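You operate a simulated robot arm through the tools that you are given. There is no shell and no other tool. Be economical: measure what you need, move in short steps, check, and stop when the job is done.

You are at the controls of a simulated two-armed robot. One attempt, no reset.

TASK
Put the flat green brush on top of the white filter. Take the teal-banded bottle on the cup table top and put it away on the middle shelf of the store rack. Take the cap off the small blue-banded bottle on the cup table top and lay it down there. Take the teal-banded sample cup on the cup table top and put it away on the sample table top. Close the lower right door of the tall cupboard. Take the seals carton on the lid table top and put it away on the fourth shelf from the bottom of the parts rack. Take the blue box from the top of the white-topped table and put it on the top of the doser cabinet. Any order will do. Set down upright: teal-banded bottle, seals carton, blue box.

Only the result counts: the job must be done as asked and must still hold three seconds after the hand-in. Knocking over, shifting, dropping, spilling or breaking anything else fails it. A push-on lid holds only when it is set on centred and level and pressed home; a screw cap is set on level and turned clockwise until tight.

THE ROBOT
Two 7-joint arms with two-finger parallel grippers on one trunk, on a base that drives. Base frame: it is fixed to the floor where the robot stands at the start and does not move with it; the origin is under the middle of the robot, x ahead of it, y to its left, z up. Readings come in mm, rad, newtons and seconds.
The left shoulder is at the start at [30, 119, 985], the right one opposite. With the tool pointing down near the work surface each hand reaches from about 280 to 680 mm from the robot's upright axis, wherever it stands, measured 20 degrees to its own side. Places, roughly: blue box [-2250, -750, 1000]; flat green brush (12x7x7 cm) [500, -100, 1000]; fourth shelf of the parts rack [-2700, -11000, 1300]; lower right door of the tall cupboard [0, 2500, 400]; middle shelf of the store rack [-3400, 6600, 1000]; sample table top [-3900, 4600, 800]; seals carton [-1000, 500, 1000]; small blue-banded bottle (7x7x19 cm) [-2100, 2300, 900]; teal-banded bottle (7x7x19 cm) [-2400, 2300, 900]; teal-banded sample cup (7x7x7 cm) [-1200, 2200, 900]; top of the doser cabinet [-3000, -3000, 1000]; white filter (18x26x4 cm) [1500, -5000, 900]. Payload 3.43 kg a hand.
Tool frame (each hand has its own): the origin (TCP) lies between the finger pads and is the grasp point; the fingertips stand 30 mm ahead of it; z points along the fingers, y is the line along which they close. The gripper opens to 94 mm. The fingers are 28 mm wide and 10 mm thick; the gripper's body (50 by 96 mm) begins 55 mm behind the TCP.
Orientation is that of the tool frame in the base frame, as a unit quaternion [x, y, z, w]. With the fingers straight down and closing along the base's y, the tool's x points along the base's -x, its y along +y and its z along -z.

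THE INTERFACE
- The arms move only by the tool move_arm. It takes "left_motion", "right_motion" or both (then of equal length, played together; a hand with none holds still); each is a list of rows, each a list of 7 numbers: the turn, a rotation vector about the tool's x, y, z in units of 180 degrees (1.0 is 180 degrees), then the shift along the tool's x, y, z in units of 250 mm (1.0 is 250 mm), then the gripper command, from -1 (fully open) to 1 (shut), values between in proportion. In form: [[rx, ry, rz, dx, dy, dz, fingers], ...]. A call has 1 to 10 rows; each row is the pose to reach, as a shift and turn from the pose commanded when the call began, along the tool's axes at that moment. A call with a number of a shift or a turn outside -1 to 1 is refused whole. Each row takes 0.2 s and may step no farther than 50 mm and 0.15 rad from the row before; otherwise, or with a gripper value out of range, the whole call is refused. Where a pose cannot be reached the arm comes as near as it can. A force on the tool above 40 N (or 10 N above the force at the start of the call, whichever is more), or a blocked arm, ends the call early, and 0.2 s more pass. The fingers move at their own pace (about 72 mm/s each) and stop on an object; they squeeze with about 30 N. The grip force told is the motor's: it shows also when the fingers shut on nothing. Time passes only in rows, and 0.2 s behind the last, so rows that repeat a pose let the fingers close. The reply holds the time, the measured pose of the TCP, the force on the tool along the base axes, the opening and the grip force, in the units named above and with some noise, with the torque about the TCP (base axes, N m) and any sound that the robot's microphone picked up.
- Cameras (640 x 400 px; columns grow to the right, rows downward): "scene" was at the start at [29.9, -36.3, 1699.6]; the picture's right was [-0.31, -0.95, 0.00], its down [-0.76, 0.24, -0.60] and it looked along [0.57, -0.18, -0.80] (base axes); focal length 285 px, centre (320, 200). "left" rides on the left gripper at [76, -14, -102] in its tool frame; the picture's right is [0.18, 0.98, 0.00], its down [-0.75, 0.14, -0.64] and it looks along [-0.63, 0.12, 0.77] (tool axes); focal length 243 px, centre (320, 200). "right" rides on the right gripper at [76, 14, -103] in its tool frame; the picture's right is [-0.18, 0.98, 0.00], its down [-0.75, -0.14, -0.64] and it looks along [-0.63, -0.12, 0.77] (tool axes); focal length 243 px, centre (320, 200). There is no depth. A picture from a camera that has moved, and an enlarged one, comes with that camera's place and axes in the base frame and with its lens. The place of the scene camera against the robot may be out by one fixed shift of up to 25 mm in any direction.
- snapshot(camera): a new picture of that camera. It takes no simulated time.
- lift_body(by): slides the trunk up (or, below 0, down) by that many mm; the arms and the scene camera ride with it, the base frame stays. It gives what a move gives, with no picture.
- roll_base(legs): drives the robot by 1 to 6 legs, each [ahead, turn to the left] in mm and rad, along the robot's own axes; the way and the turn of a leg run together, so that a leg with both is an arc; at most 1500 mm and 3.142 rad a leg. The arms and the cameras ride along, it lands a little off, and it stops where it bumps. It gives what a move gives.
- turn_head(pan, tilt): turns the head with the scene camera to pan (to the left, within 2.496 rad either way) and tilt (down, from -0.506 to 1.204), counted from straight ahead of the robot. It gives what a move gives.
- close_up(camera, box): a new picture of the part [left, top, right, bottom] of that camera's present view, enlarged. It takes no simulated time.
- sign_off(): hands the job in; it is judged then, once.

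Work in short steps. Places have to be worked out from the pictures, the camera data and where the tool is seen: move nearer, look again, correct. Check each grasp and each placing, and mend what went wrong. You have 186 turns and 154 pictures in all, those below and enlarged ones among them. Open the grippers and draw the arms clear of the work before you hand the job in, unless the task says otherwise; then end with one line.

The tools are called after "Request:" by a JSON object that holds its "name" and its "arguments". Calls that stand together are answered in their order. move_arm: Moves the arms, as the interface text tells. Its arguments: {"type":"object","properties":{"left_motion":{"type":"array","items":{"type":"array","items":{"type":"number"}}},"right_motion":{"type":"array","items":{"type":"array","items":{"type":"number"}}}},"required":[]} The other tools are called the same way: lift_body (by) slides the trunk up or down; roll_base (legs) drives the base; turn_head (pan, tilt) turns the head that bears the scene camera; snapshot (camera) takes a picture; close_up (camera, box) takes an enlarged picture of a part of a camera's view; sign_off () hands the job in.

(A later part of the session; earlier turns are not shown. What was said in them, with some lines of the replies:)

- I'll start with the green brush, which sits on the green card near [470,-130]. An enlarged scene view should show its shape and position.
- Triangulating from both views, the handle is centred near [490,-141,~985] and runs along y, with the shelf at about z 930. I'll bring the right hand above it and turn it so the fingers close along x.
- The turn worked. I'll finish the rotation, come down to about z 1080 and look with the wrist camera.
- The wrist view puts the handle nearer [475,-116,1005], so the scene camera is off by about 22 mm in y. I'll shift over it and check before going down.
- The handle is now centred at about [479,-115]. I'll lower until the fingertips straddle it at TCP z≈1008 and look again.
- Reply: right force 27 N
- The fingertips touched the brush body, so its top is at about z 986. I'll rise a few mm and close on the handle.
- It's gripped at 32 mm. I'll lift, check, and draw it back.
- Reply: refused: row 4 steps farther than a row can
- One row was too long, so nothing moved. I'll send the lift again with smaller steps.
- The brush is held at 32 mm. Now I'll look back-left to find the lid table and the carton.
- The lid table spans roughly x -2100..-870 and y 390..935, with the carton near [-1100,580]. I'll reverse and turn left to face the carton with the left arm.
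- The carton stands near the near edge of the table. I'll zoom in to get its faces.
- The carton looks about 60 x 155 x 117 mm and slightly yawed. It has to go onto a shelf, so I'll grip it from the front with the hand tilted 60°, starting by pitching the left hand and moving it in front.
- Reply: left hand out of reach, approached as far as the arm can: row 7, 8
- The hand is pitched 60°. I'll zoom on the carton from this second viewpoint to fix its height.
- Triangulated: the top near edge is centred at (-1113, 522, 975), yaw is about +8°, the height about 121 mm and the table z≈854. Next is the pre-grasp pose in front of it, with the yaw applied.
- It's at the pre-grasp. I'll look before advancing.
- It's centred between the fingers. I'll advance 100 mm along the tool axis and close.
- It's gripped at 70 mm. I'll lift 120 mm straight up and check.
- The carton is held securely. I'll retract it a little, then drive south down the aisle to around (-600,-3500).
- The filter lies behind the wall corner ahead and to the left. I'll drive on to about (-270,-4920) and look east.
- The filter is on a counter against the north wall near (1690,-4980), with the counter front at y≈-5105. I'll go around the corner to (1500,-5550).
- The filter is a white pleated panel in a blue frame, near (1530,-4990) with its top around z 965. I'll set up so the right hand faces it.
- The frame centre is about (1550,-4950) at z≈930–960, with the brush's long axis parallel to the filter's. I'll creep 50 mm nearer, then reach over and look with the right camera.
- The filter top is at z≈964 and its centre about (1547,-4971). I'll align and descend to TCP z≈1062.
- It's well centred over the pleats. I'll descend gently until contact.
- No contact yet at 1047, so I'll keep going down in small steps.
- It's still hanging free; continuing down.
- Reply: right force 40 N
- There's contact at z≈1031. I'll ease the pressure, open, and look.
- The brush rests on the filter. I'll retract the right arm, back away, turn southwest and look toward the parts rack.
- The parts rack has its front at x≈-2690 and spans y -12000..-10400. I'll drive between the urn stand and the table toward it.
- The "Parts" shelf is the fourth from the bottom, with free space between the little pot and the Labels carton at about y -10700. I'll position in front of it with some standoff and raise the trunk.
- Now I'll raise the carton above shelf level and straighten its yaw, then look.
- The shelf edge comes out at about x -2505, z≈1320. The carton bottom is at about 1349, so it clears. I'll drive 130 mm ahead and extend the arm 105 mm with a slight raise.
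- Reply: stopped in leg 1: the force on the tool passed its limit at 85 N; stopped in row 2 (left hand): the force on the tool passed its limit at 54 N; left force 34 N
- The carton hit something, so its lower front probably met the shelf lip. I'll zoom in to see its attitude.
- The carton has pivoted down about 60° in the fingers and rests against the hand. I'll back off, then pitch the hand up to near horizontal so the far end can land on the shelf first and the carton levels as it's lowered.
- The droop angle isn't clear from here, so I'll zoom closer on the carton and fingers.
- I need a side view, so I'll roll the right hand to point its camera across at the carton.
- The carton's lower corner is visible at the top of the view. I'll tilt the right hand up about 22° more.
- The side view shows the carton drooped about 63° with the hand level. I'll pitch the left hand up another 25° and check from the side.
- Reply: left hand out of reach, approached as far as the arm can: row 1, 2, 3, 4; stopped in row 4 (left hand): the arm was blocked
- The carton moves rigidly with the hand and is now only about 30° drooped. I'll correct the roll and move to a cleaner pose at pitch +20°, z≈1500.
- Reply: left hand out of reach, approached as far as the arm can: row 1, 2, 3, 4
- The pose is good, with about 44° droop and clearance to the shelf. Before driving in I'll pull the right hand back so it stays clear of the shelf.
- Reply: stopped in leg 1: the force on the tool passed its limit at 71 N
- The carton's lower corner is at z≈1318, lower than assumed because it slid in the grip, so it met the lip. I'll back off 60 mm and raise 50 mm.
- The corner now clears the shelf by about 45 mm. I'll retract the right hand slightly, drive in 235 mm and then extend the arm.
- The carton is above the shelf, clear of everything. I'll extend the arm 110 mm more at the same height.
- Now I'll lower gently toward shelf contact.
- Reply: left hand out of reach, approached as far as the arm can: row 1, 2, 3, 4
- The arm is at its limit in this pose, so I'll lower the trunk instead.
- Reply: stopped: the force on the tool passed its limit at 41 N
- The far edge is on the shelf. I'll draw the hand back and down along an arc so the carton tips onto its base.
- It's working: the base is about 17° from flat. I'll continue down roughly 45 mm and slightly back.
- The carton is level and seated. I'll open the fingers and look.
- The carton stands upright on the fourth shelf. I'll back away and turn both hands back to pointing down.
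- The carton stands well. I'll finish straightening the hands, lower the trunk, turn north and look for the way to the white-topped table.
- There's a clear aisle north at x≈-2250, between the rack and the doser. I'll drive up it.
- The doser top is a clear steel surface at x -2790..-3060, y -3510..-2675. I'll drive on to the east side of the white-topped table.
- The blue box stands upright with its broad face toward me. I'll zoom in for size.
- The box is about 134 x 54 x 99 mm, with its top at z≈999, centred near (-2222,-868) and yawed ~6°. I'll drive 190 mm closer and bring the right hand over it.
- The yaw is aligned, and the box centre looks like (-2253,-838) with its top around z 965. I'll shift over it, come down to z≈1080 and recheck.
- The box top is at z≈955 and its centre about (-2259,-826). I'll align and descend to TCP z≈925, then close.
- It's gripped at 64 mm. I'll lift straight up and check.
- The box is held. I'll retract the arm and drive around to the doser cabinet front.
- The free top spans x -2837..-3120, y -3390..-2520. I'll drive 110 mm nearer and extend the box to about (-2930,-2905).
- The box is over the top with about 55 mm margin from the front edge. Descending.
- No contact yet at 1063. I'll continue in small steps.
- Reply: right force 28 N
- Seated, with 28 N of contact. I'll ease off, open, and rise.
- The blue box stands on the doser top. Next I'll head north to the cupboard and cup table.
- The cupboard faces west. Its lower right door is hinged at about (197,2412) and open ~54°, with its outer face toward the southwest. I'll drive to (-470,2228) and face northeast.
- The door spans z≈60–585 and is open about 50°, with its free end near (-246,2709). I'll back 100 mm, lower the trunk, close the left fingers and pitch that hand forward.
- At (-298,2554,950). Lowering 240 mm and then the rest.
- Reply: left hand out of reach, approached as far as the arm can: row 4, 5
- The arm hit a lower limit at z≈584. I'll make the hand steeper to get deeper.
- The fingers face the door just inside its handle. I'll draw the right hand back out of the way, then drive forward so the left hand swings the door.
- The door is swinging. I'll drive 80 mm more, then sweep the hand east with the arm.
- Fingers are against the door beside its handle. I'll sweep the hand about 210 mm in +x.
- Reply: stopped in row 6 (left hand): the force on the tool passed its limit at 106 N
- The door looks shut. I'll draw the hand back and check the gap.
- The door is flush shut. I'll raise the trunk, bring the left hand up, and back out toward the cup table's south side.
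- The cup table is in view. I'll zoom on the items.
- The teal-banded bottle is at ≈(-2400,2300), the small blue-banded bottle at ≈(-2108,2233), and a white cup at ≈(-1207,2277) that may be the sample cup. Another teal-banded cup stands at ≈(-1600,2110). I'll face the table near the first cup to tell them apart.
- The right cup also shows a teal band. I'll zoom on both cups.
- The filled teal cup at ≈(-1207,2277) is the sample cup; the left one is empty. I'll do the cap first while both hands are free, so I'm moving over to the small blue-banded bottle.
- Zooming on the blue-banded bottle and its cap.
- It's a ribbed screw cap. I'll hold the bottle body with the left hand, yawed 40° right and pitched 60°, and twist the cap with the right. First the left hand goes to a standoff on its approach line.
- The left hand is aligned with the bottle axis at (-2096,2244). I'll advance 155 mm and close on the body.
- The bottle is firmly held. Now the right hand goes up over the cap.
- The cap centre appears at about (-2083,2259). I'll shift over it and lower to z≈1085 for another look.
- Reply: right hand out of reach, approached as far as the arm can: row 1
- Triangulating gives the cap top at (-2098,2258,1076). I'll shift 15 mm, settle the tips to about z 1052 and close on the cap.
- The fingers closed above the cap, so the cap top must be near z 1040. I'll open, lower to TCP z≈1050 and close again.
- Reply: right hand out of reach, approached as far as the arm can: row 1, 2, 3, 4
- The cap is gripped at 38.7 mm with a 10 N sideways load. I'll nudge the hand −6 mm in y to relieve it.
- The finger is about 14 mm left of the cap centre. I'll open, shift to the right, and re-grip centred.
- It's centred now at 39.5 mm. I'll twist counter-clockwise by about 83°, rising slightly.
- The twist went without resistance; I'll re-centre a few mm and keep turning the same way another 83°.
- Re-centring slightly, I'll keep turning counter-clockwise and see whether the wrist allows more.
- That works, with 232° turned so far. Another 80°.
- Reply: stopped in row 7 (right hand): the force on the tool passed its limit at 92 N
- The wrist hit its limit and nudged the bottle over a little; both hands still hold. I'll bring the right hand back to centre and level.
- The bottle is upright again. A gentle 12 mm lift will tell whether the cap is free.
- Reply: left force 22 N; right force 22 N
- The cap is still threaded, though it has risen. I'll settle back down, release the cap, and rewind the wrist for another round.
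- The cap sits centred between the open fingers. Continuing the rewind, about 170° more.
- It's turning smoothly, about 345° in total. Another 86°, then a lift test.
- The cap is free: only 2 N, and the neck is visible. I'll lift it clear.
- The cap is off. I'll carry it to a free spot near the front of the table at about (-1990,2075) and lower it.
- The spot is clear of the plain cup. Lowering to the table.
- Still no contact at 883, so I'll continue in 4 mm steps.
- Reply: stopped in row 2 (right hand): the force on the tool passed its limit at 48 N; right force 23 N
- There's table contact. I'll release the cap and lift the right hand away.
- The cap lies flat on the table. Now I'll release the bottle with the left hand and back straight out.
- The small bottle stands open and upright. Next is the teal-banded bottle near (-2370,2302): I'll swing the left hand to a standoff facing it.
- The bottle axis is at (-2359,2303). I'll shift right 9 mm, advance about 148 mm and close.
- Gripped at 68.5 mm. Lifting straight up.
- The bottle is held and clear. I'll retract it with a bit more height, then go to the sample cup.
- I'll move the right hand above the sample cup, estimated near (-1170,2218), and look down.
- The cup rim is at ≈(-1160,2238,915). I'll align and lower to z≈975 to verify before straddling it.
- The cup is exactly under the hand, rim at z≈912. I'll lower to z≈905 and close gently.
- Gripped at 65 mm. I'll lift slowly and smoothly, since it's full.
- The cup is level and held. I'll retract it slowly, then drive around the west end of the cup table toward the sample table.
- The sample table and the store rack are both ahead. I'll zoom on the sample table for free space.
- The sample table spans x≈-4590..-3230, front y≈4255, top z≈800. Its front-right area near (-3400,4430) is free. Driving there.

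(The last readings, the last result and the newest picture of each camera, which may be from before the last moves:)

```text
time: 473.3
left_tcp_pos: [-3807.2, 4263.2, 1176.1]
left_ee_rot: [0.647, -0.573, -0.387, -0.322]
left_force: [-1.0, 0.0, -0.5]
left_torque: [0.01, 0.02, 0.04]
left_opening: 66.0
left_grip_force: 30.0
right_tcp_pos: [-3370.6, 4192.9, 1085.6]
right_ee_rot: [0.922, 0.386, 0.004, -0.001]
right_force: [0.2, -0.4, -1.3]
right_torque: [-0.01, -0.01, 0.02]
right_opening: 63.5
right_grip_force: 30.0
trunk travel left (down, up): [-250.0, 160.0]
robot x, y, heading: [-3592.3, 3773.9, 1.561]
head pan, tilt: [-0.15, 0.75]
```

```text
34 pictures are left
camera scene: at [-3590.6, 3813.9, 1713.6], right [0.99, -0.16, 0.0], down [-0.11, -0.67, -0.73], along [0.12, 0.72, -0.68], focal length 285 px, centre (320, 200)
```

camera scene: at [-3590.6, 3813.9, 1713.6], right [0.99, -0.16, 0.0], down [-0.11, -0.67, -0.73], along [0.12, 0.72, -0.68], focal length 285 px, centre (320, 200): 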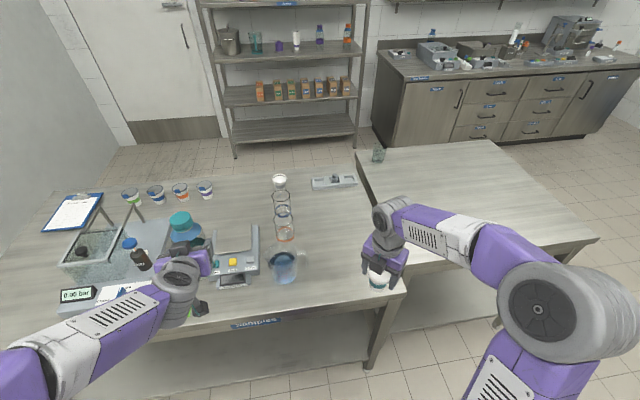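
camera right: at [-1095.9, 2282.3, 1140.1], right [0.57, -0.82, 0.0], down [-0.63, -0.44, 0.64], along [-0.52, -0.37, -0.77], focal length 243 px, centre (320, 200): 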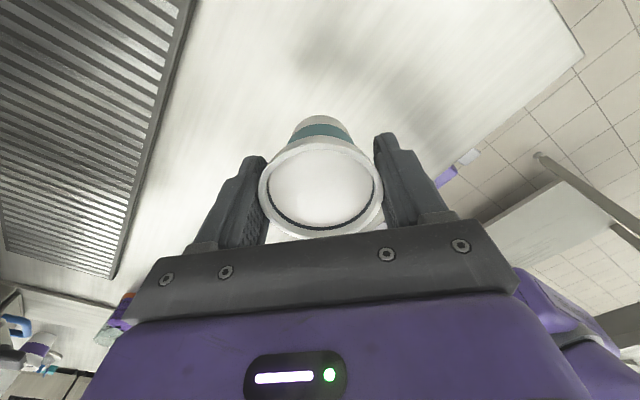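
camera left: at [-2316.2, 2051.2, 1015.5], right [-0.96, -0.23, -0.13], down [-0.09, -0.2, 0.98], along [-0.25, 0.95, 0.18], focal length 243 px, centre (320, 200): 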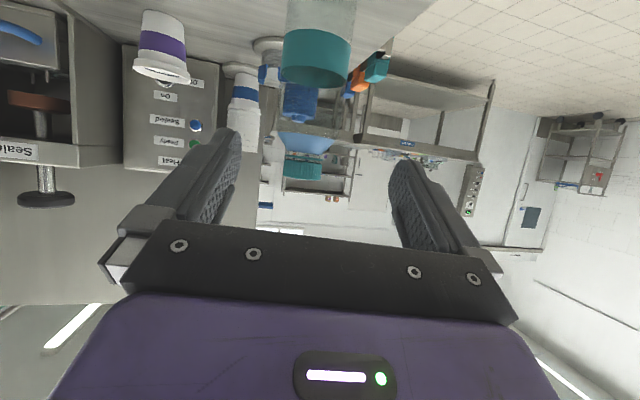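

The free spot at (-3400,4430) is about 220 mm right of the jug. I'll creep forward 60 mm, then extend the cup slowly.

Request:
{"name": "roll_base", "arguments": {"legs": [[60, 0]]}}

Request:
{"name": "move_arm", "arguments": {"right_motion": [[0, 0, 0, 0.02, -0.027, 0, 0.35], [0, 0, 0, 0.07, -0.096, 0, 0.35], [0, 0, 0, 0.13, -0.178, 0.02, 0.35], [0, 0, 0, 0.2, -0.274, 0.06, 0.35], [0, 0, 0, 0.27, -0.369, 0.12, 0.35], [0, 0, 0, 0.33, -0.451, 0.18, 0.35], [0, 0, 0, 0.38, -0.52, 0.25, 0.35], [0, 0, 0, 0.41, -0.561, 0.31, 0.35], [0, 0, 0, 0.424, -0.58, 0.36, 0.35], [0, 0, 0, 0.424, -0.58, 0.39, 0.35]]}}

Request:
{"name": "close_up", "arguments": {"camera": "scene", "box": [240, 160, 440, 320]}}

```text
time: 474.3
left_tcp_pos: [-3806.2, 4325.7, 1175.8]
left_ee_rot: [0.648, -0.572, -0.388, -0.321]
left_force: [0.0, 1.7, -0.5]
left_torque: [-0.01, -0.06, -0.01]
left_opening: 65.9
left_grip_force: 30.1
right_tcp_pos: [-3368.9, 4253.1, 1084.7]
right_ee_rot: [0.923, 0.385, 0.002, 0.0]
right_force: [-0.6, 0.8, -1.2]
right_torque: [-0.03, 0.01, 0.02]
right_opening: 63.4
right_grip_force: 30.0
trunk travel left (down, up): [-250.0, 160.0]
robot x, y, heading: [-3594.7, 3837.2, 1.561]
head pan, tilt: [-0.15, 0.75]
```

```text
time: 476.5
left_tcp_pos: [-3805.6, 4324.1, 1175.9]
left_ee_rot: [0.648, -0.572, -0.388, -0.321]
left_force: [0.8, -0.1, -0.7]
left_torque: [-0.03, -0.04, -0.01]
left_opening: 65.7
left_grip_force: 29.9
right_tcp_pos: [-3397.8, 4431.1, 989.2]
right_ee_rot: [0.923, 0.386, 0.002, 0.0]
right_force: [-0.1, -0.4, -0.4]
right_torque: [0.0, 0.02, 0.02]
right_opening: 63.4
right_grip_force: 30.2
trunk travel left (down, up): [-250.0, 160.0]
robot x, y, heading: [-3590.7, 3838.4, 1.563]
head pan, tilt: [-0.15, 0.75]
```

```text
2.50 times, centred on (340, 240) of scene
camera zoom: at [-3589.7, 3873.4, 1713.5], right [0.99, -0.16, 0.0], down [-0.11, -0.67, -0.73], along [0.12, 0.72, -0.68], focal length 712 px, centre (270, 100)
```

zoom: 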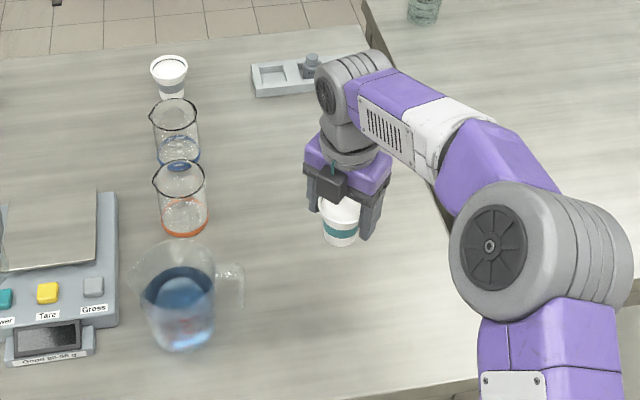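

The area is clear. Lowering the cup slowly.

Request:
{"name": "move_arm", "arguments": {"right_motion": [[0, 0, 0, 0, 0, 0.03, 0.35], [0, 0, 0, 0, 0, 0.09, 0.35], [0, 0, 0, 0, 0, 0.16, 0.35], [0, 0, 0, 0, 0, 0.23, 0.35], [0, 0, 0, 0, 0, 0.3, 0.35], [0, 0, 0, 0, 0, 0.36, 0.35], [0, 0, 0, 0, 0, 0.4, 0.35], [0, 0, 0, 0, 0, 0.43, 0.35], [0, 0, 0, 0, 0, 0.45, 0.35], [0, 0, 0, 0, 0, 0.464, 0.35]]}}

Request:
{"name": "move_arm", "arguments": {"right_motion": [[0, 0, 0, 0, 0, 0.012, 0.35], [0, 0, 0, 0, 0, 0.024, 0.35], [0, 0, 0, 0, 0, 0.036, 0.35], [0, 0, 0, 0, 0, 0.048, 0.35]]}}

```text
time: 478.6
left_tcp_pos: [-3805.6, 4323.1, 1175.3]
left_ee_rot: [0.647, -0.572, -0.387, -0.322]
left_force: [0.0, 0.9, 0.4]
left_torque: [0.0, -0.02, 0.01]
left_opening: 66.0
left_grip_force: 30.3
right_tcp_pos: [-3397.4, 4431.4, 880.4]
right_ee_rot: [0.923, 0.384, 0.004, -0.004]
right_force: [-1.4, -8.3, 16.7]
right_torque: [-0.88, -0.26, -0.23]
right_opening: 63.3
right_grip_force: 29.9
trunk travel left (down, up): [-250.0, 160.0]
robot x, y, heading: [-3593.5, 3835.5, 1.561]
head pan, tilt: [-0.15, 0.75]
stopped in row 10 (right hand): the force on the tool passed its limit at 43 N (the readings are from after the stop); the commanded pose is now the measured one
```

```text
time: 479.2
left_tcp_pos: [-3805.3, 4322.1, 1177.1]
left_ee_rot: [0.647, -0.572, -0.387, -0.323]
left_force: [-0.5, 0.3, -0.1]
left_torque: [-0.03, 0.03, 0.02]
left_opening: 65.8
left_grip_force: 30.2
right_tcp_pos: [-3397.0, 4431.4, 880.4]
right_ee_rot: [0.924, 0.383, 0.005, -0.005]
right_force: [-1.6, -12.2, 19.3]
right_torque: [-1.18, -0.34, -0.32]
right_opening: 63.2
right_grip_force: 30.0
trunk travel left (down, up): [-250.0, 160.0]
robot x, y, heading: [-3593.8, 3833.2, 1.555]
head pan, tilt: [-0.15, 0.75]
stopped in row 2 (right hand): the force on the tool passed its limit at 43 N (the readings are from after the stop); the commanded pose is now the measured one
```

There's contact at TCP z≈880. I'll ease up 3 mm to relieve the load and look.

Request:
{"name": "move_arm", "arguments": {"right_motion": [[0, 0, 0, 0, 0, -0.006, 0.35], [0, 0, 0, 0, 0, -0.012, 0.35]]}}

Request:
{"name": "snapshot", "arguments": {"camera": "right"}}

```text
time: 479.8
left_tcp_pos: [-3806.3, 4323.5, 1175.2]
left_ee_rot: [0.647, -0.572, -0.388, -0.322]
left_force: [-0.4, -0.1, -0.2]
left_torque: [-0.01, 0.0, 0.01]
left_opening: 65.9
left_grip_force: 30.2
right_tcp_pos: [-3396.4, 4431.9, 880.0]
right_ee_rot: [0.923, 0.384, 0.006, -0.005]
right_force: [-1.8, -4.9, 5.1]
right_torque: [-0.42, -0.06, -0.2]
right_opening: 63.2
right_grip_force: 29.7
trunk travel left (down, up): [-250.0, 160.0]
robot x, y, heading: [-3593.4, 3835.1, 1.562]
head pan, tilt: [-0.15, 0.75]
```

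```text
32 pictures are left
camera right: at [-3332.8, 4475.7, 984.0], right [0.57, -0.82, -0.01], down [-0.63, -0.44, 0.63], along [-0.52, -0.35, -0.77], focal length 243 px, centre (320, 200)
```

right: 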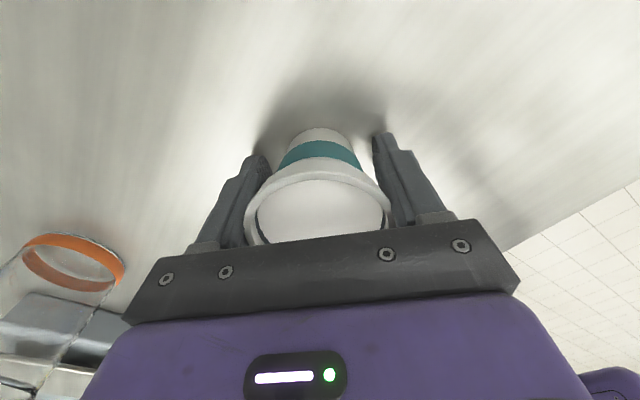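

The cup stands upright on the table. I'll open slowly and lift away.

Request:
{"name": "move_arm", "arguments": {"right_motion": [[0, 0, 0, 0, 0, 0, -0.3], [0, 0, 0, 0, 0, 0, -0.6], [0, 0, 0, 0, 0, 0, -1], [0, 0, 0, 0, 0, -0.1, -1], [0, 0, 0, 0, 0, -0.25, -1], [0, 0, 0, 0, 0, -0.42, -1], [0, 0, 0, 0, 0, -0.6, -1], [0, 0, 0, 0, 0, -0.78, -1], [0, 0, 0, 0, 0, -0.95, -1]]}}

Request:
{"name": "snapshot", "arguments": {"camera": "right"}}

Request:
{"name": "close_up", "arguments": {"camera": "scene", "box": [240, 160, 440, 320]}}

```text
time: 481.8
left_tcp_pos: [-3805.3, 4322.8, 1175.2]
left_ee_rot: [0.647, -0.572, -0.388, -0.322]
left_force: [-0.3, 0.4, 0.2]
left_torque: [0.0, 0.0, -0.02]
left_opening: 66.1
left_grip_force: 29.8
right_tcp_pos: [-3397.0, 4430.4, 1118.9]
right_ee_rot: [0.923, 0.384, 0.005, -0.005]
right_force: [0.5, -0.4, 0.2]
right_torque: [-0.02, -0.05, 0.0]
right_opening: 93.9
right_grip_force: 0.0
trunk travel left (down, up): [-250.0, 160.0]
robot x, y, heading: [-3592.5, 3842.0, 1.563]
head pan, tilt: [-0.15, 0.75]
```

```text
31 pictures are left
camera right: at [-3333.5, 4473.2, 1222.5], right [0.57, -0.82, -0.01], down [-0.63, -0.45, 0.63], along [-0.52, -0.35, -0.77], focal length 243 px, centre (320, 200)
```

right: 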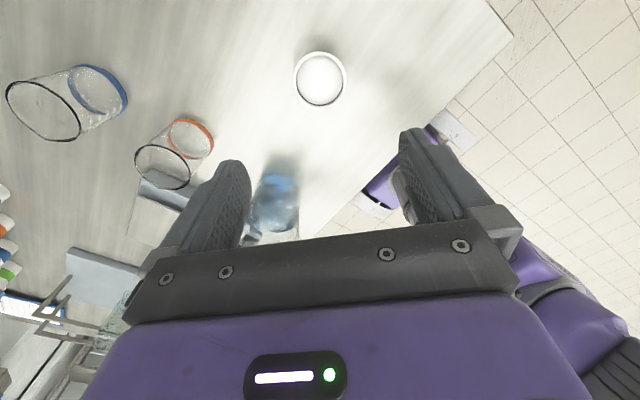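

```text
2.50 times, centred on (340, 240) of scene
camera zoom: at [-3590.2, 3872.8, 1713.6], right [0.99, -0.16, 0.0], down [-0.11, -0.67, -0.73], along [0.12, 0.72, -0.68], focal length 712 px, centre (270, 100)
```

zoom: 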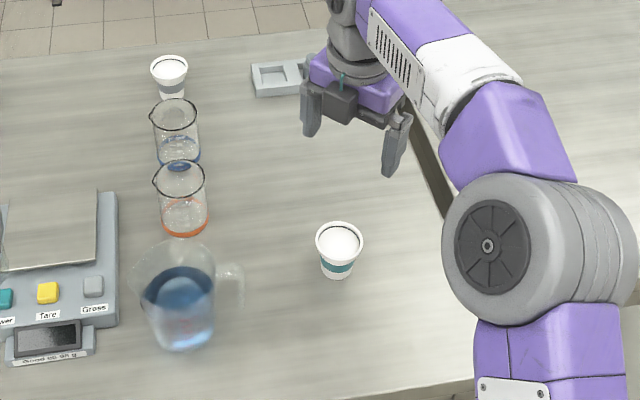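

The sample cup stands upright, unspilled. I'll retract the right arm and drive around the east end of the tables to the store rack.

Request:
{"name": "move_arm", "arguments": {"right_motion": [[0, 0, 0, -0.096, 0.095, -0.02, -1], [0, 0, 0, -0.192, 0.19, -0.04, -1], [0, 0, 0, -0.288, 0.285, -0.06, 0], [0, 0, 0, -0.384, 0.38, -0.08, 1], [0, 0, 0, -0.48, 0.476, -0.1, 1]]}}

Request:
{"name": "roll_base", "arguments": {"legs": [[-170, 0], [0, -1.563], [1500, 0], [300, 0], [0, 1.571]]}}

Request:
{"name": "turn_head", "arguments": {"pan": 0.3, "tilt": 0.4}}

Request:
{"name": "snapshot", "arguments": {"camera": "scene"}}

```text
time: 483.0
left_tcp_pos: [-3806.3, 4322.4, 1176.8]
left_ee_rot: [0.647, -0.572, -0.388, -0.322]
left_force: [-0.1, -1.0, -0.3]
left_torque: [-0.01, -0.02, 0.04]
left_opening: 65.9
left_grip_force: 30.1
right_tcp_pos: [-3395.9, 4258.7, 1140.3]
right_ee_rot: [0.923, 0.385, 0.005, -0.005]
right_force: [0.6, 0.3, -0.5]
right_torque: [0.02, 0.0, 0.0]
right_opening: 0.0
right_grip_force: 15.2
trunk travel left (down, up): [-250.0, 160.0]
robot x, y, heading: [-3592.0, 3836.5, 1.56]
head pan, tilt: [-0.15, 0.75]
```

```text
time: 500.8
left_tcp_pos: [-2003.5, 4129.0, 1175.5]
left_ee_rot: [0.649, -0.571, -0.388, -0.32]
left_force: [0.0, 0.4, -1.3]
left_torque: [-0.01, 0.0, 0.02]
left_opening: 65.6
left_grip_force: 30.0
right_tcp_pos: [-1594.8, 4065.7, 1139.6]
right_ee_rot: [0.922, 0.386, 0.006, -0.005]
right_force: [0.8, -0.4, 0.4]
right_torque: [0.01, 0.02, 0.03]
right_opening: 0.2
right_grip_force: 29.7
trunk travel left (down, up): [-250.0, 160.0]
robot x, y, heading: [-1788.0, 3644.8, 1.563]
head pan, tilt: [-0.15, 0.75]
```

```text
time: 501.7
left_tcp_pos: [-2003.1, 4128.1, 1175.6]
left_ee_rot: [0.648, -0.571, -0.388, -0.321]
left_force: [0.0, 0.0, -0.8]
left_torque: [0.02, -0.01, 0.0]
left_opening: 65.7
left_grip_force: 29.8
right_tcp_pos: [-1594.2, 4066.4, 1139.8]
right_ee_rot: [0.922, 0.386, 0.006, -0.004]
right_force: [0.5, -0.5, 0.1]
right_torque: [-0.05, 0.01, 0.01]
right_opening: 0.0
right_grip_force: 29.9
trunk travel left (down, up): [-250.0, 160.0]
robot x, y, heading: [-1786.1, 3639.1, 1.563]
head pan, tilt: [0.3, 0.4]
```

```text
29 pictures are left
camera scene: at [-1825.9, 3685.7, 1744.6], right [0.96, 0.29, 0.0], down [0.11, -0.37, -0.92], along [-0.26, 0.88, -0.39], focal length 285 px, centre (320, 200)
```

scene: 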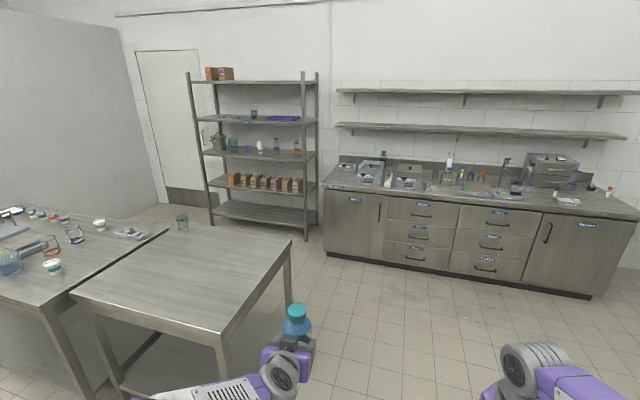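

The rack front is at y≈6424 (x -4085..-2797) and the passage between tables and counter is wide enough. I'll zoom on the middle shelf for a gap.

Request:
{"name": "close_up", "arguments": {"camera": "scene", "box": [180, 60, 340, 240]}}

```text
2.22 times, centred on (260, 150) of scene
camera zoom: at [-1825.9, 3685.7, 1744.6], right [0.96, 0.29, 0.0], down [0.11, -0.37, -0.92], along [-0.26, 0.88, -0.39], focal length 633 px, centre (453, 311)
```

zoom: 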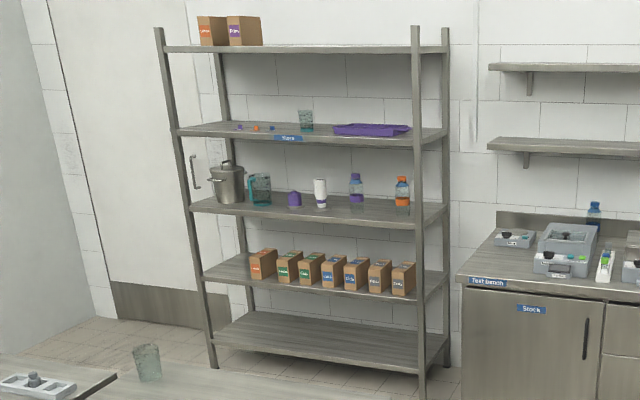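

I'll use the gap between the purple- and orange-banded bottles (x≈-3045), near the shelf front. Driving round into the passage.

Request:
{"name": "roll_base", "arguments": {"legs": [[1500, 0], [460, 0], [0, 1.571], [1175, 0], [0, -1.571]]}}

Request:
{"name": "turn_head", "arguments": {"pan": 0.1, "tilt": 0.55}}

Request:
{"name": "snapshot", "arguments": {"camera": "scene"}}

```text
time: 524.6
left_tcp_pos: [-3101.6, 6140.3, 1175.1]
left_ee_rot: [0.634, -0.587, -0.38, -0.33]
left_force: [-0.1, -0.4, 0.2]
left_torque: [-0.01, 0.02, -0.01]
left_opening: 65.9
left_grip_force: 29.6
right_tcp_pos: [-2696.7, 6058.8, 1140.3]
right_ee_rot: [0.932, 0.364, 0.006, -0.005]
right_force: [0.2, -0.8, -0.5]
right_torque: [-0.01, 0.01, -0.01]
right_opening: 0.0
right_grip_force: 30.4
trunk travel left (down, up): [-250.0, 160.0]
robot x, y, heading: [-2910.1, 5645.7, 1.514]
head pan, tilt: [0.3, 0.4]
```

```text
time: 525.4
left_tcp_pos: [-3101.6, 6140.4, 1175.0]
left_ee_rot: [0.634, -0.587, -0.38, -0.33]
left_force: [-0.2, -0.2, -1.4]
left_torque: [-0.02, -0.02, 0.02]
left_opening: 65.7
left_grip_force: 30.6
right_tcp_pos: [-2697.1, 6059.2, 1139.6]
right_ee_rot: [0.931, 0.364, 0.006, -0.005]
right_force: [0.6, 0.5, 0.5]
right_torque: [-0.03, 0.0, 0.0]
right_opening: 0.0
right_grip_force: 30.1
trunk travel left (down, up): [-250.0, 160.0]
robot x, y, heading: [-2910.1, 5642.3, 1.517]
head pan, tilt: [0.099, 0.55]
```

```text
27 pictures are left
camera scene: at [-2926.6, 5688.9, 1731.0], right [1.0, 0.04, 0.0], down [0.02, -0.52, -0.85], along [-0.04, 0.85, -0.52], focal length 285 px, centre (320, 200)
```

scene: 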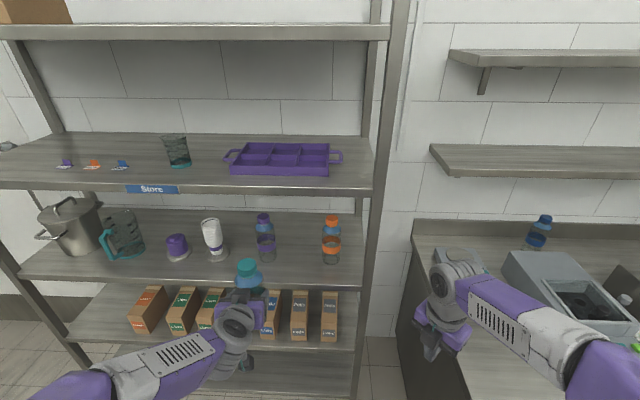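

I need the shelf height precisely, so I'll take a wrist view too.

Request:
{"name": "snapshot", "arguments": {"camera": "left"}}

Request:
{"name": "close_up", "arguments": {"camera": "scene", "box": [200, 170, 400, 320]}}

```text
26 pictures are left
camera left: at [-3076.3, 6015.4, 1159.1], right [-0.97, -0.18, -0.13], down [-0.1, -0.2, 0.98], along [-0.21, 0.96, 0.17], focal length 243 px, centre (320, 200)
```

left: 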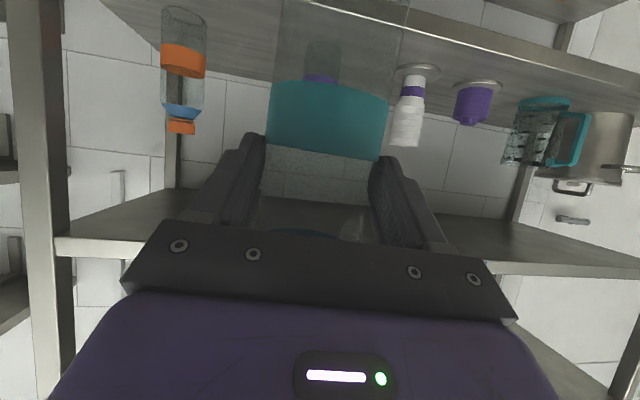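

```text
2.67 times, centred on (300, 245) of scene
camera zoom: at [-2926.6, 5688.9, 1731.0], right [1.0, 0.04, 0.0], down [0.02, -0.52, -0.85], along [-0.04, 0.85, -0.52], focal length 760 px, centre (373, 80)
```

zoom: 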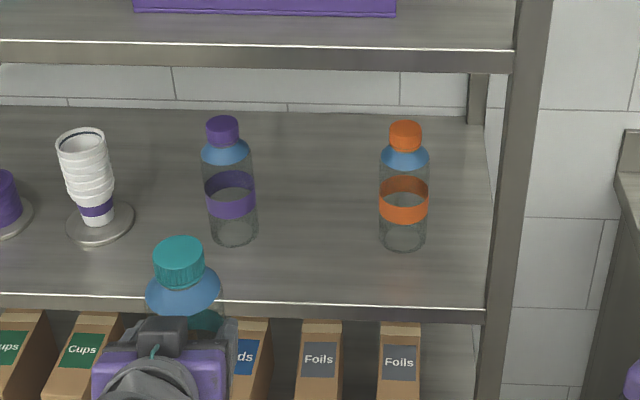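

The middle shelf is at z≈958 with its front edge at y≈6380; the gap between the bottles is centred at x≈-3043. I'll lower the bottle and line it up outside the shelf, then drive in.

Request:
{"name": "move_arm", "arguments": {"left_motion": [[0, 0, 0, 0.094, -0.08, 0.045, 1], [0, 0, 0, 0.189, -0.16, 0.09, 1], [0, 0, 0, 0.27, -0.239, 0.13, 1]]}}

Request:
{"name": "roll_base", "arguments": {"legs": [[150, 0]]}}

Request:
{"name": "close_up", "arguments": {"camera": "scene", "box": [200, 170, 400, 320]}}

Request:
{"name": "snapshot", "arguments": {"camera": "left"}}

```text
time: 526.2
left_tcp_pos: [-3042.9, 6140.6, 1098.7]
left_ee_rot: [0.634, -0.586, -0.38, -0.331]
left_force: [-0.2, -0.3, -1.3]
left_torque: [-0.03, 0.0, 0.0]
left_opening: 65.6
left_grip_force: 30.1
right_tcp_pos: [-2695.2, 6059.9, 1140.2]
right_ee_rot: [0.932, 0.364, 0.006, -0.004]
right_force: [0.1, 0.5, -0.4]
right_torque: [-0.01, 0.06, 0.0]
right_opening: 0.2
right_grip_force: 30.4
trunk travel left (down, up): [-250.0, 160.0]
robot x, y, heading: [-2911.8, 5640.8, 1.514]
head pan, tilt: [0.099, 0.55]
```

```text
time: 527.5
left_tcp_pos: [-3034.8, 6292.1, 1099.8]
left_ee_rot: [0.634, -0.587, -0.38, -0.33]
left_force: [-0.8, 0.8, 0.3]
left_torque: [-0.01, 0.01, 0.03]
left_opening: 65.8
left_grip_force: 29.3
right_tcp_pos: [-2687.7, 6209.2, 1141.0]
right_ee_rot: [0.932, 0.364, 0.005, -0.005]
right_force: [-0.1, -0.1, 0.4]
right_torque: [-0.01, 0.0, 0.01]
right_opening: 0.1
right_grip_force: 29.6
trunk travel left (down, up): [-250.0, 160.0]
robot x, y, heading: [-2904.1, 5793.5, 1.512]
head pan, tilt: [0.099, 0.55]
```

```text
2.67 times, centred on (300, 245) of scene
camera zoom: at [-2918.0, 5840.2, 1730.9], right [1.0, 0.04, 0.0], down [0.02, -0.52, -0.85], along [-0.04, 0.85, -0.52], focal length 760 px, centre (373, 80)
```

zoom: 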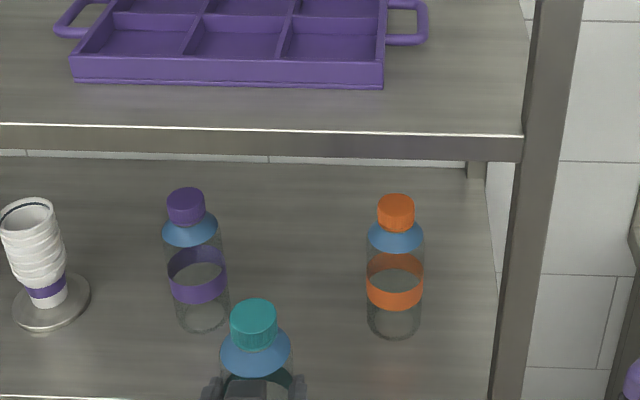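

```text
23 pictures are left
camera left: at [-3009.7, 6166.3, 1083.1], right [-0.97, -0.18, -0.13], down [-0.1, -0.2, 0.98], along [-0.2, 0.96, 0.17], focal length 243 px, centre (320, 200)
```

left: 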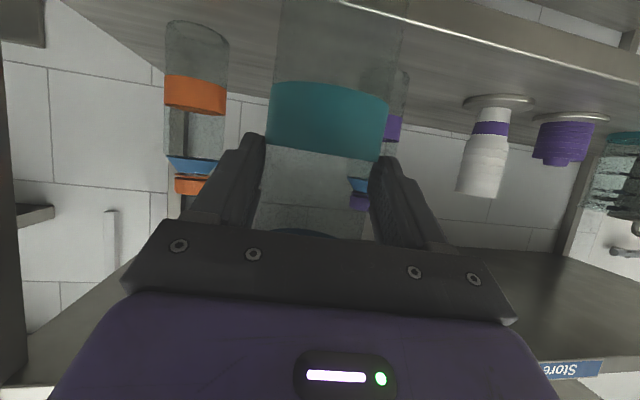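

It's well centred in the gap. I'll extend the arm 148 mm over the shelf.

Request:
{"name": "move_arm", "arguments": {"left_motion": [[0, 0, 0, -0.058, -0.011, 0.1, 1], [0, 0, 0, -0.117, -0.022, 0.204, 1], [0, 0, 0, -0.175, -0.033, 0.307, 1], [0, 0, 0, -0.234, -0.044, 0.409, 1], [0, 0, 0, -0.292, -0.055, 0.511, 1]]}}

Request:
{"name": "close_up", "arguments": {"camera": "scene", "box": [200, 190, 400, 340]}}

```text
time: 528.8
left_tcp_pos: [-3035.2, 6440.3, 1098.6]
left_ee_rot: [0.635, -0.586, -0.38, -0.33]
left_force: [0.3, 0.0, -0.9]
left_torque: [0.0, 0.01, 0.01]
left_opening: 65.5
left_grip_force: 29.5
right_tcp_pos: [-2688.1, 6208.9, 1139.2]
right_ee_rot: [0.932, 0.363, 0.005, -0.006]
right_force: [-0.1, 0.9, -0.5]
right_torque: [-0.03, 0.02, -0.01]
right_opening: 0.0
right_grip_force: 29.8
trunk travel left (down, up): [-250.0, 160.0]
robot x, y, heading: [-2902.8, 5794.6, 1.516]
head pan, tilt: [0.099, 0.55]
```

```text
2.67 times, centred on (300, 265) of scene
camera zoom: at [-2917.8, 5839.7, 1730.9], right [1.0, 0.04, 0.0], down [0.02, -0.52, -0.85], along [-0.04, 0.85, -0.52], focal length 760 px, centre (373, 27)
```

zoom: 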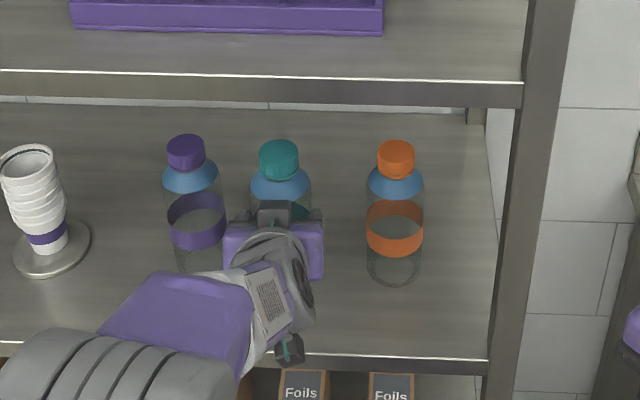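

The bottle is a bit nearer the purple-banded one. I'll shift 18 mm right, then lower.

Request:
{"name": "move_arm", "arguments": {"left_motion": [[0, 0, 0, 0.002, -0.072, -0.007, 1], [0, 0, 0, 0.055, -0.072, 0.023, 1], [0, 0, 0, 0.106, -0.072, 0.052, 1], [0, 0, 0, 0.12, -0.072, 0.06, 1], [0, 0, 0, 0.133, -0.072, 0.067, 1], [0, 0, 0, 0.147, -0.072, 0.075, 1], [0, 0, 0, 0.16, -0.072, 0.083, 1]]}}

```text
time: 530.4
left_tcp_pos: [-3018.4, 6438.6, 1058.0]
left_ee_rot: [0.633, -0.584, -0.383, -0.333]
left_force: [-1.8, 2.0, 21.3]
left_torque: [0.74, -0.31, 0.1]
left_opening: 65.9
left_grip_force: 29.5
right_tcp_pos: [-2688.3, 6207.2, 1140.9]
right_ee_rot: [0.932, 0.363, 0.005, -0.007]
right_force: [-0.3, 0.6, 0.0]
right_torque: [0.01, 0.03, -0.01]
right_opening: 0.0
right_grip_force: 30.0
trunk travel left (down, up): [-250.0, 160.0]
robot x, y, heading: [-2898.3, 5792.0, 1.511]
head pan, tilt: [0.099, 0.55]
```

There's contact at 1058 with 21 N. I'll check the bottle's stance before releasing.

Request:
{"name": "close_up", "arguments": {"camera": "scene", "box": [220, 200, 380, 320]}}

Request:
{"name": "snapshot", "arguments": {"camera": "left"}}

```text
3.33 times, centred on (300, 260) of scene
camera zoom: at [-2917.9, 5836.3, 1731.1], right [1.0, 0.04, 0.0], down [0.02, -0.52, -0.85], along [-0.04, 0.85, -0.52], focal length 950 px, centre (387, 0)
```

zoom: 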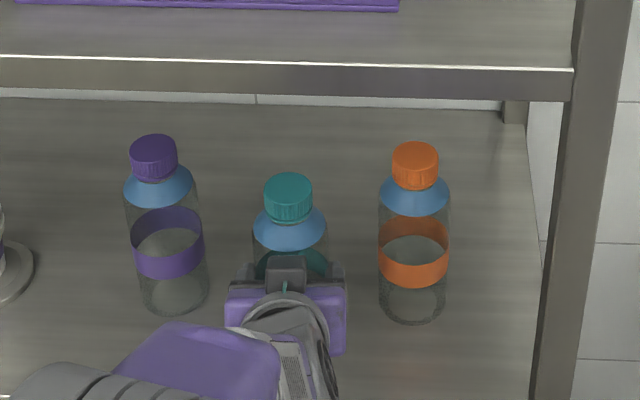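

```text
20 pictures are left
camera left: at [-2993.0, 6313.3, 1040.4], right [-0.97, -0.18, -0.14], down [-0.1, -0.21, 0.97], along [-0.21, 0.96, 0.18], focal length 243 px, centre (320, 200)
```

left: 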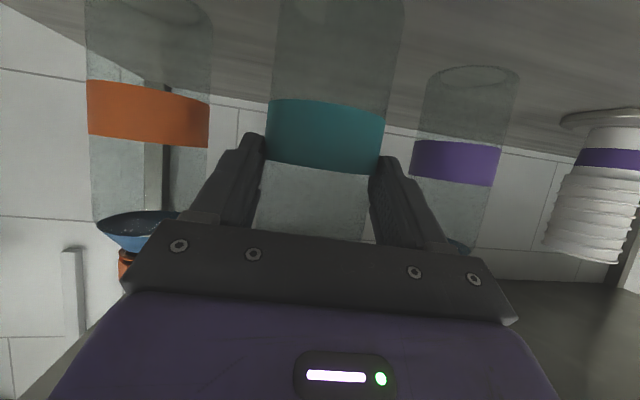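

The bottle stands upright, between the others. I'll ease off, open partly and back straight out along the hand axis.

Request:
{"name": "move_arm", "arguments": {"left_motion": [[0, 0, 0, -0.006, 0, -0.003, 1], [0, 0, 0, -0.006, 0, -0.003, 0.1], [0, 0, 0, -0.006, 0, -0.003, -0.75], [0, 0, 0, -0.006, 0, -0.003, -0.75], [0, 0, 0, -0.006, 0, -0.09, -0.75], [0, 0, 0, -0.006, 0, -0.24, -0.75], [0, 0, 0, -0.006, 0, -0.4, -0.75], [0, 0, 0, -0.006, 0, -0.56, -0.75]]}}

Request:
{"name": "close_up", "arguments": {"camera": "scene", "box": [220, 200, 380, 320]}}

```text
time: 532.1
left_tcp_pos: [-3006.0, 6314.9, 1125.1]
left_ee_rot: [0.635, -0.586, -0.38, -0.33]
left_force: [0.4, -1.1, 0.8]
left_torque: [0.01, 0.01, -0.03]
left_opening: 82.4
left_grip_force: 0.0
right_tcp_pos: [-2687.3, 6207.7, 1140.7]
right_ee_rot: [0.932, 0.363, 0.005, -0.006]
right_force: [0.4, 0.8, 0.2]
right_torque: [0.01, -0.01, 0.02]
right_opening: 0.1
right_grip_force: 30.1
trunk travel left (down, up): [-250.0, 160.0]
robot x, y, heading: [-2900.8, 5791.9, 1.518]
head pan, tilt: [0.099, 0.55]
```

```text
3.33 times, centred on (300, 260) of scene
camera zoom: at [-2918.4, 5837.0, 1731.0], right [1.0, 0.04, 0.0], down [0.02, -0.52, -0.85], along [-0.04, 0.85, -0.52], focal length 950 px, centre (387, 0)
```

zoom: 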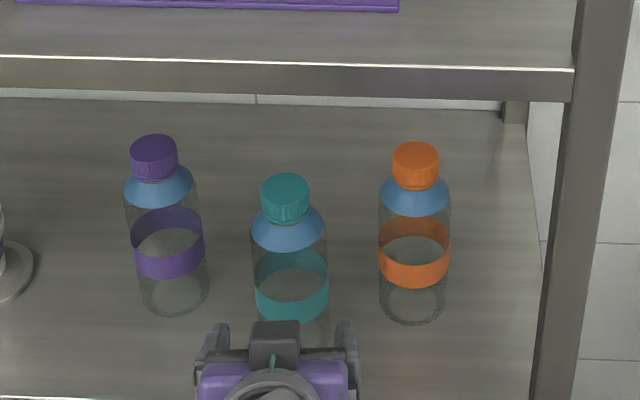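

The teal-banded bottle stands upright on the middle shelf. I'll back clear and open both grippers.

Request:
{"name": "roll_base", "arguments": {"legs": [[-220, 0]]}}

Request:
{"name": "move_arm", "arguments": {"left_motion": [[0, 0, 0, 0, 0, 0, -1], [0, 0, 0, 0, 0, 0, -1], [0, 0, 0, 0, 0, 0, -1]], "right_motion": [[0, 0, 0, 0, 0, 0, -1], [0, 0, 0, 0, 0, 0, -1], [0, 0, 0, 0, 0, 0, -1]]}}

Request:
{"name": "snapshot", "arguments": {"camera": "scene"}}

```text
time: 533.8
left_tcp_pos: [-3018.1, 6098.0, 1124.0]
left_ee_rot: [0.634, -0.587, -0.38, -0.331]
left_force: [0.7, -0.5, -0.2]
left_torque: [0.01, 0.02, 0.0]
left_opening: 82.4
left_grip_force: 0.0
right_tcp_pos: [-2699.6, 5989.2, 1140.9]
right_ee_rot: [0.932, 0.363, 0.006, -0.005]
right_force: [-0.2, 0.0, 0.4]
right_torque: [-0.03, 0.01, 0.03]
right_opening: 0.0
right_grip_force: 30.2
trunk travel left (down, up): [-250.0, 160.0]
robot x, y, heading: [-2913.6, 5572.6, 1.518]
head pan, tilt: [0.099, 0.55]
```

```text
time: 534.6
left_tcp_pos: [-3018.5, 6099.2, 1122.5]
left_ee_rot: [0.634, -0.587, -0.38, -0.331]
left_force: [-0.3, 0.3, 0.1]
left_torque: [0.06, 0.0, -0.03]
left_opening: 93.8
left_grip_force: 0.0
right_tcp_pos: [-2699.8, 5990.5, 1140.2]
right_ee_rot: [0.931, 0.364, 0.005, -0.005]
right_force: [0.7, -0.8, 0.0]
right_torque: [-0.01, 0.0, -0.01]
right_opening: 93.9
right_grip_force: 0.0
trunk travel left (down, up): [-250.0, 160.0]
robot x, y, heading: [-2912.4, 5574.9, 1.515]
head pan, tilt: [0.099, 0.55]
```

```text
18 pictures are left
camera scene: at [-2930.4, 5620.0, 1730.9], right [1.0, 0.04, 0.0], down [0.02, -0.52, -0.85], along [-0.04, 0.85, -0.52], focal length 285 px, centre (320, 200)
```

scene: 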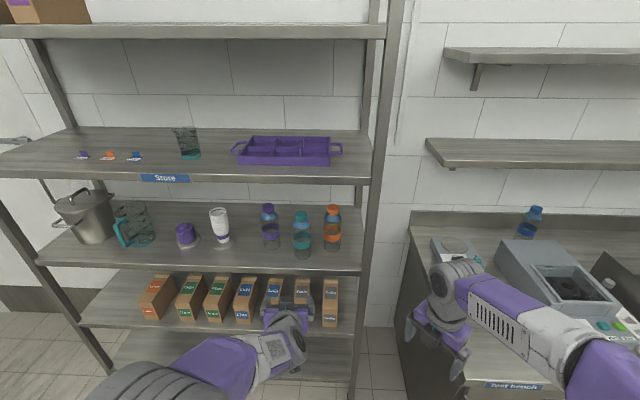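

All seven jobs are done, the grippers are open and the arms are clear, so I'm handing in.

Request:
{"name": "sign_off", "arguments": {}}

```text
The job is handed in.
```

All seven tasks are done and handed in; the bottle, carton and box were set down upright, and the seals carton, which slipped in the grip and hit the shelf edge twice, ended up on the right shelf.
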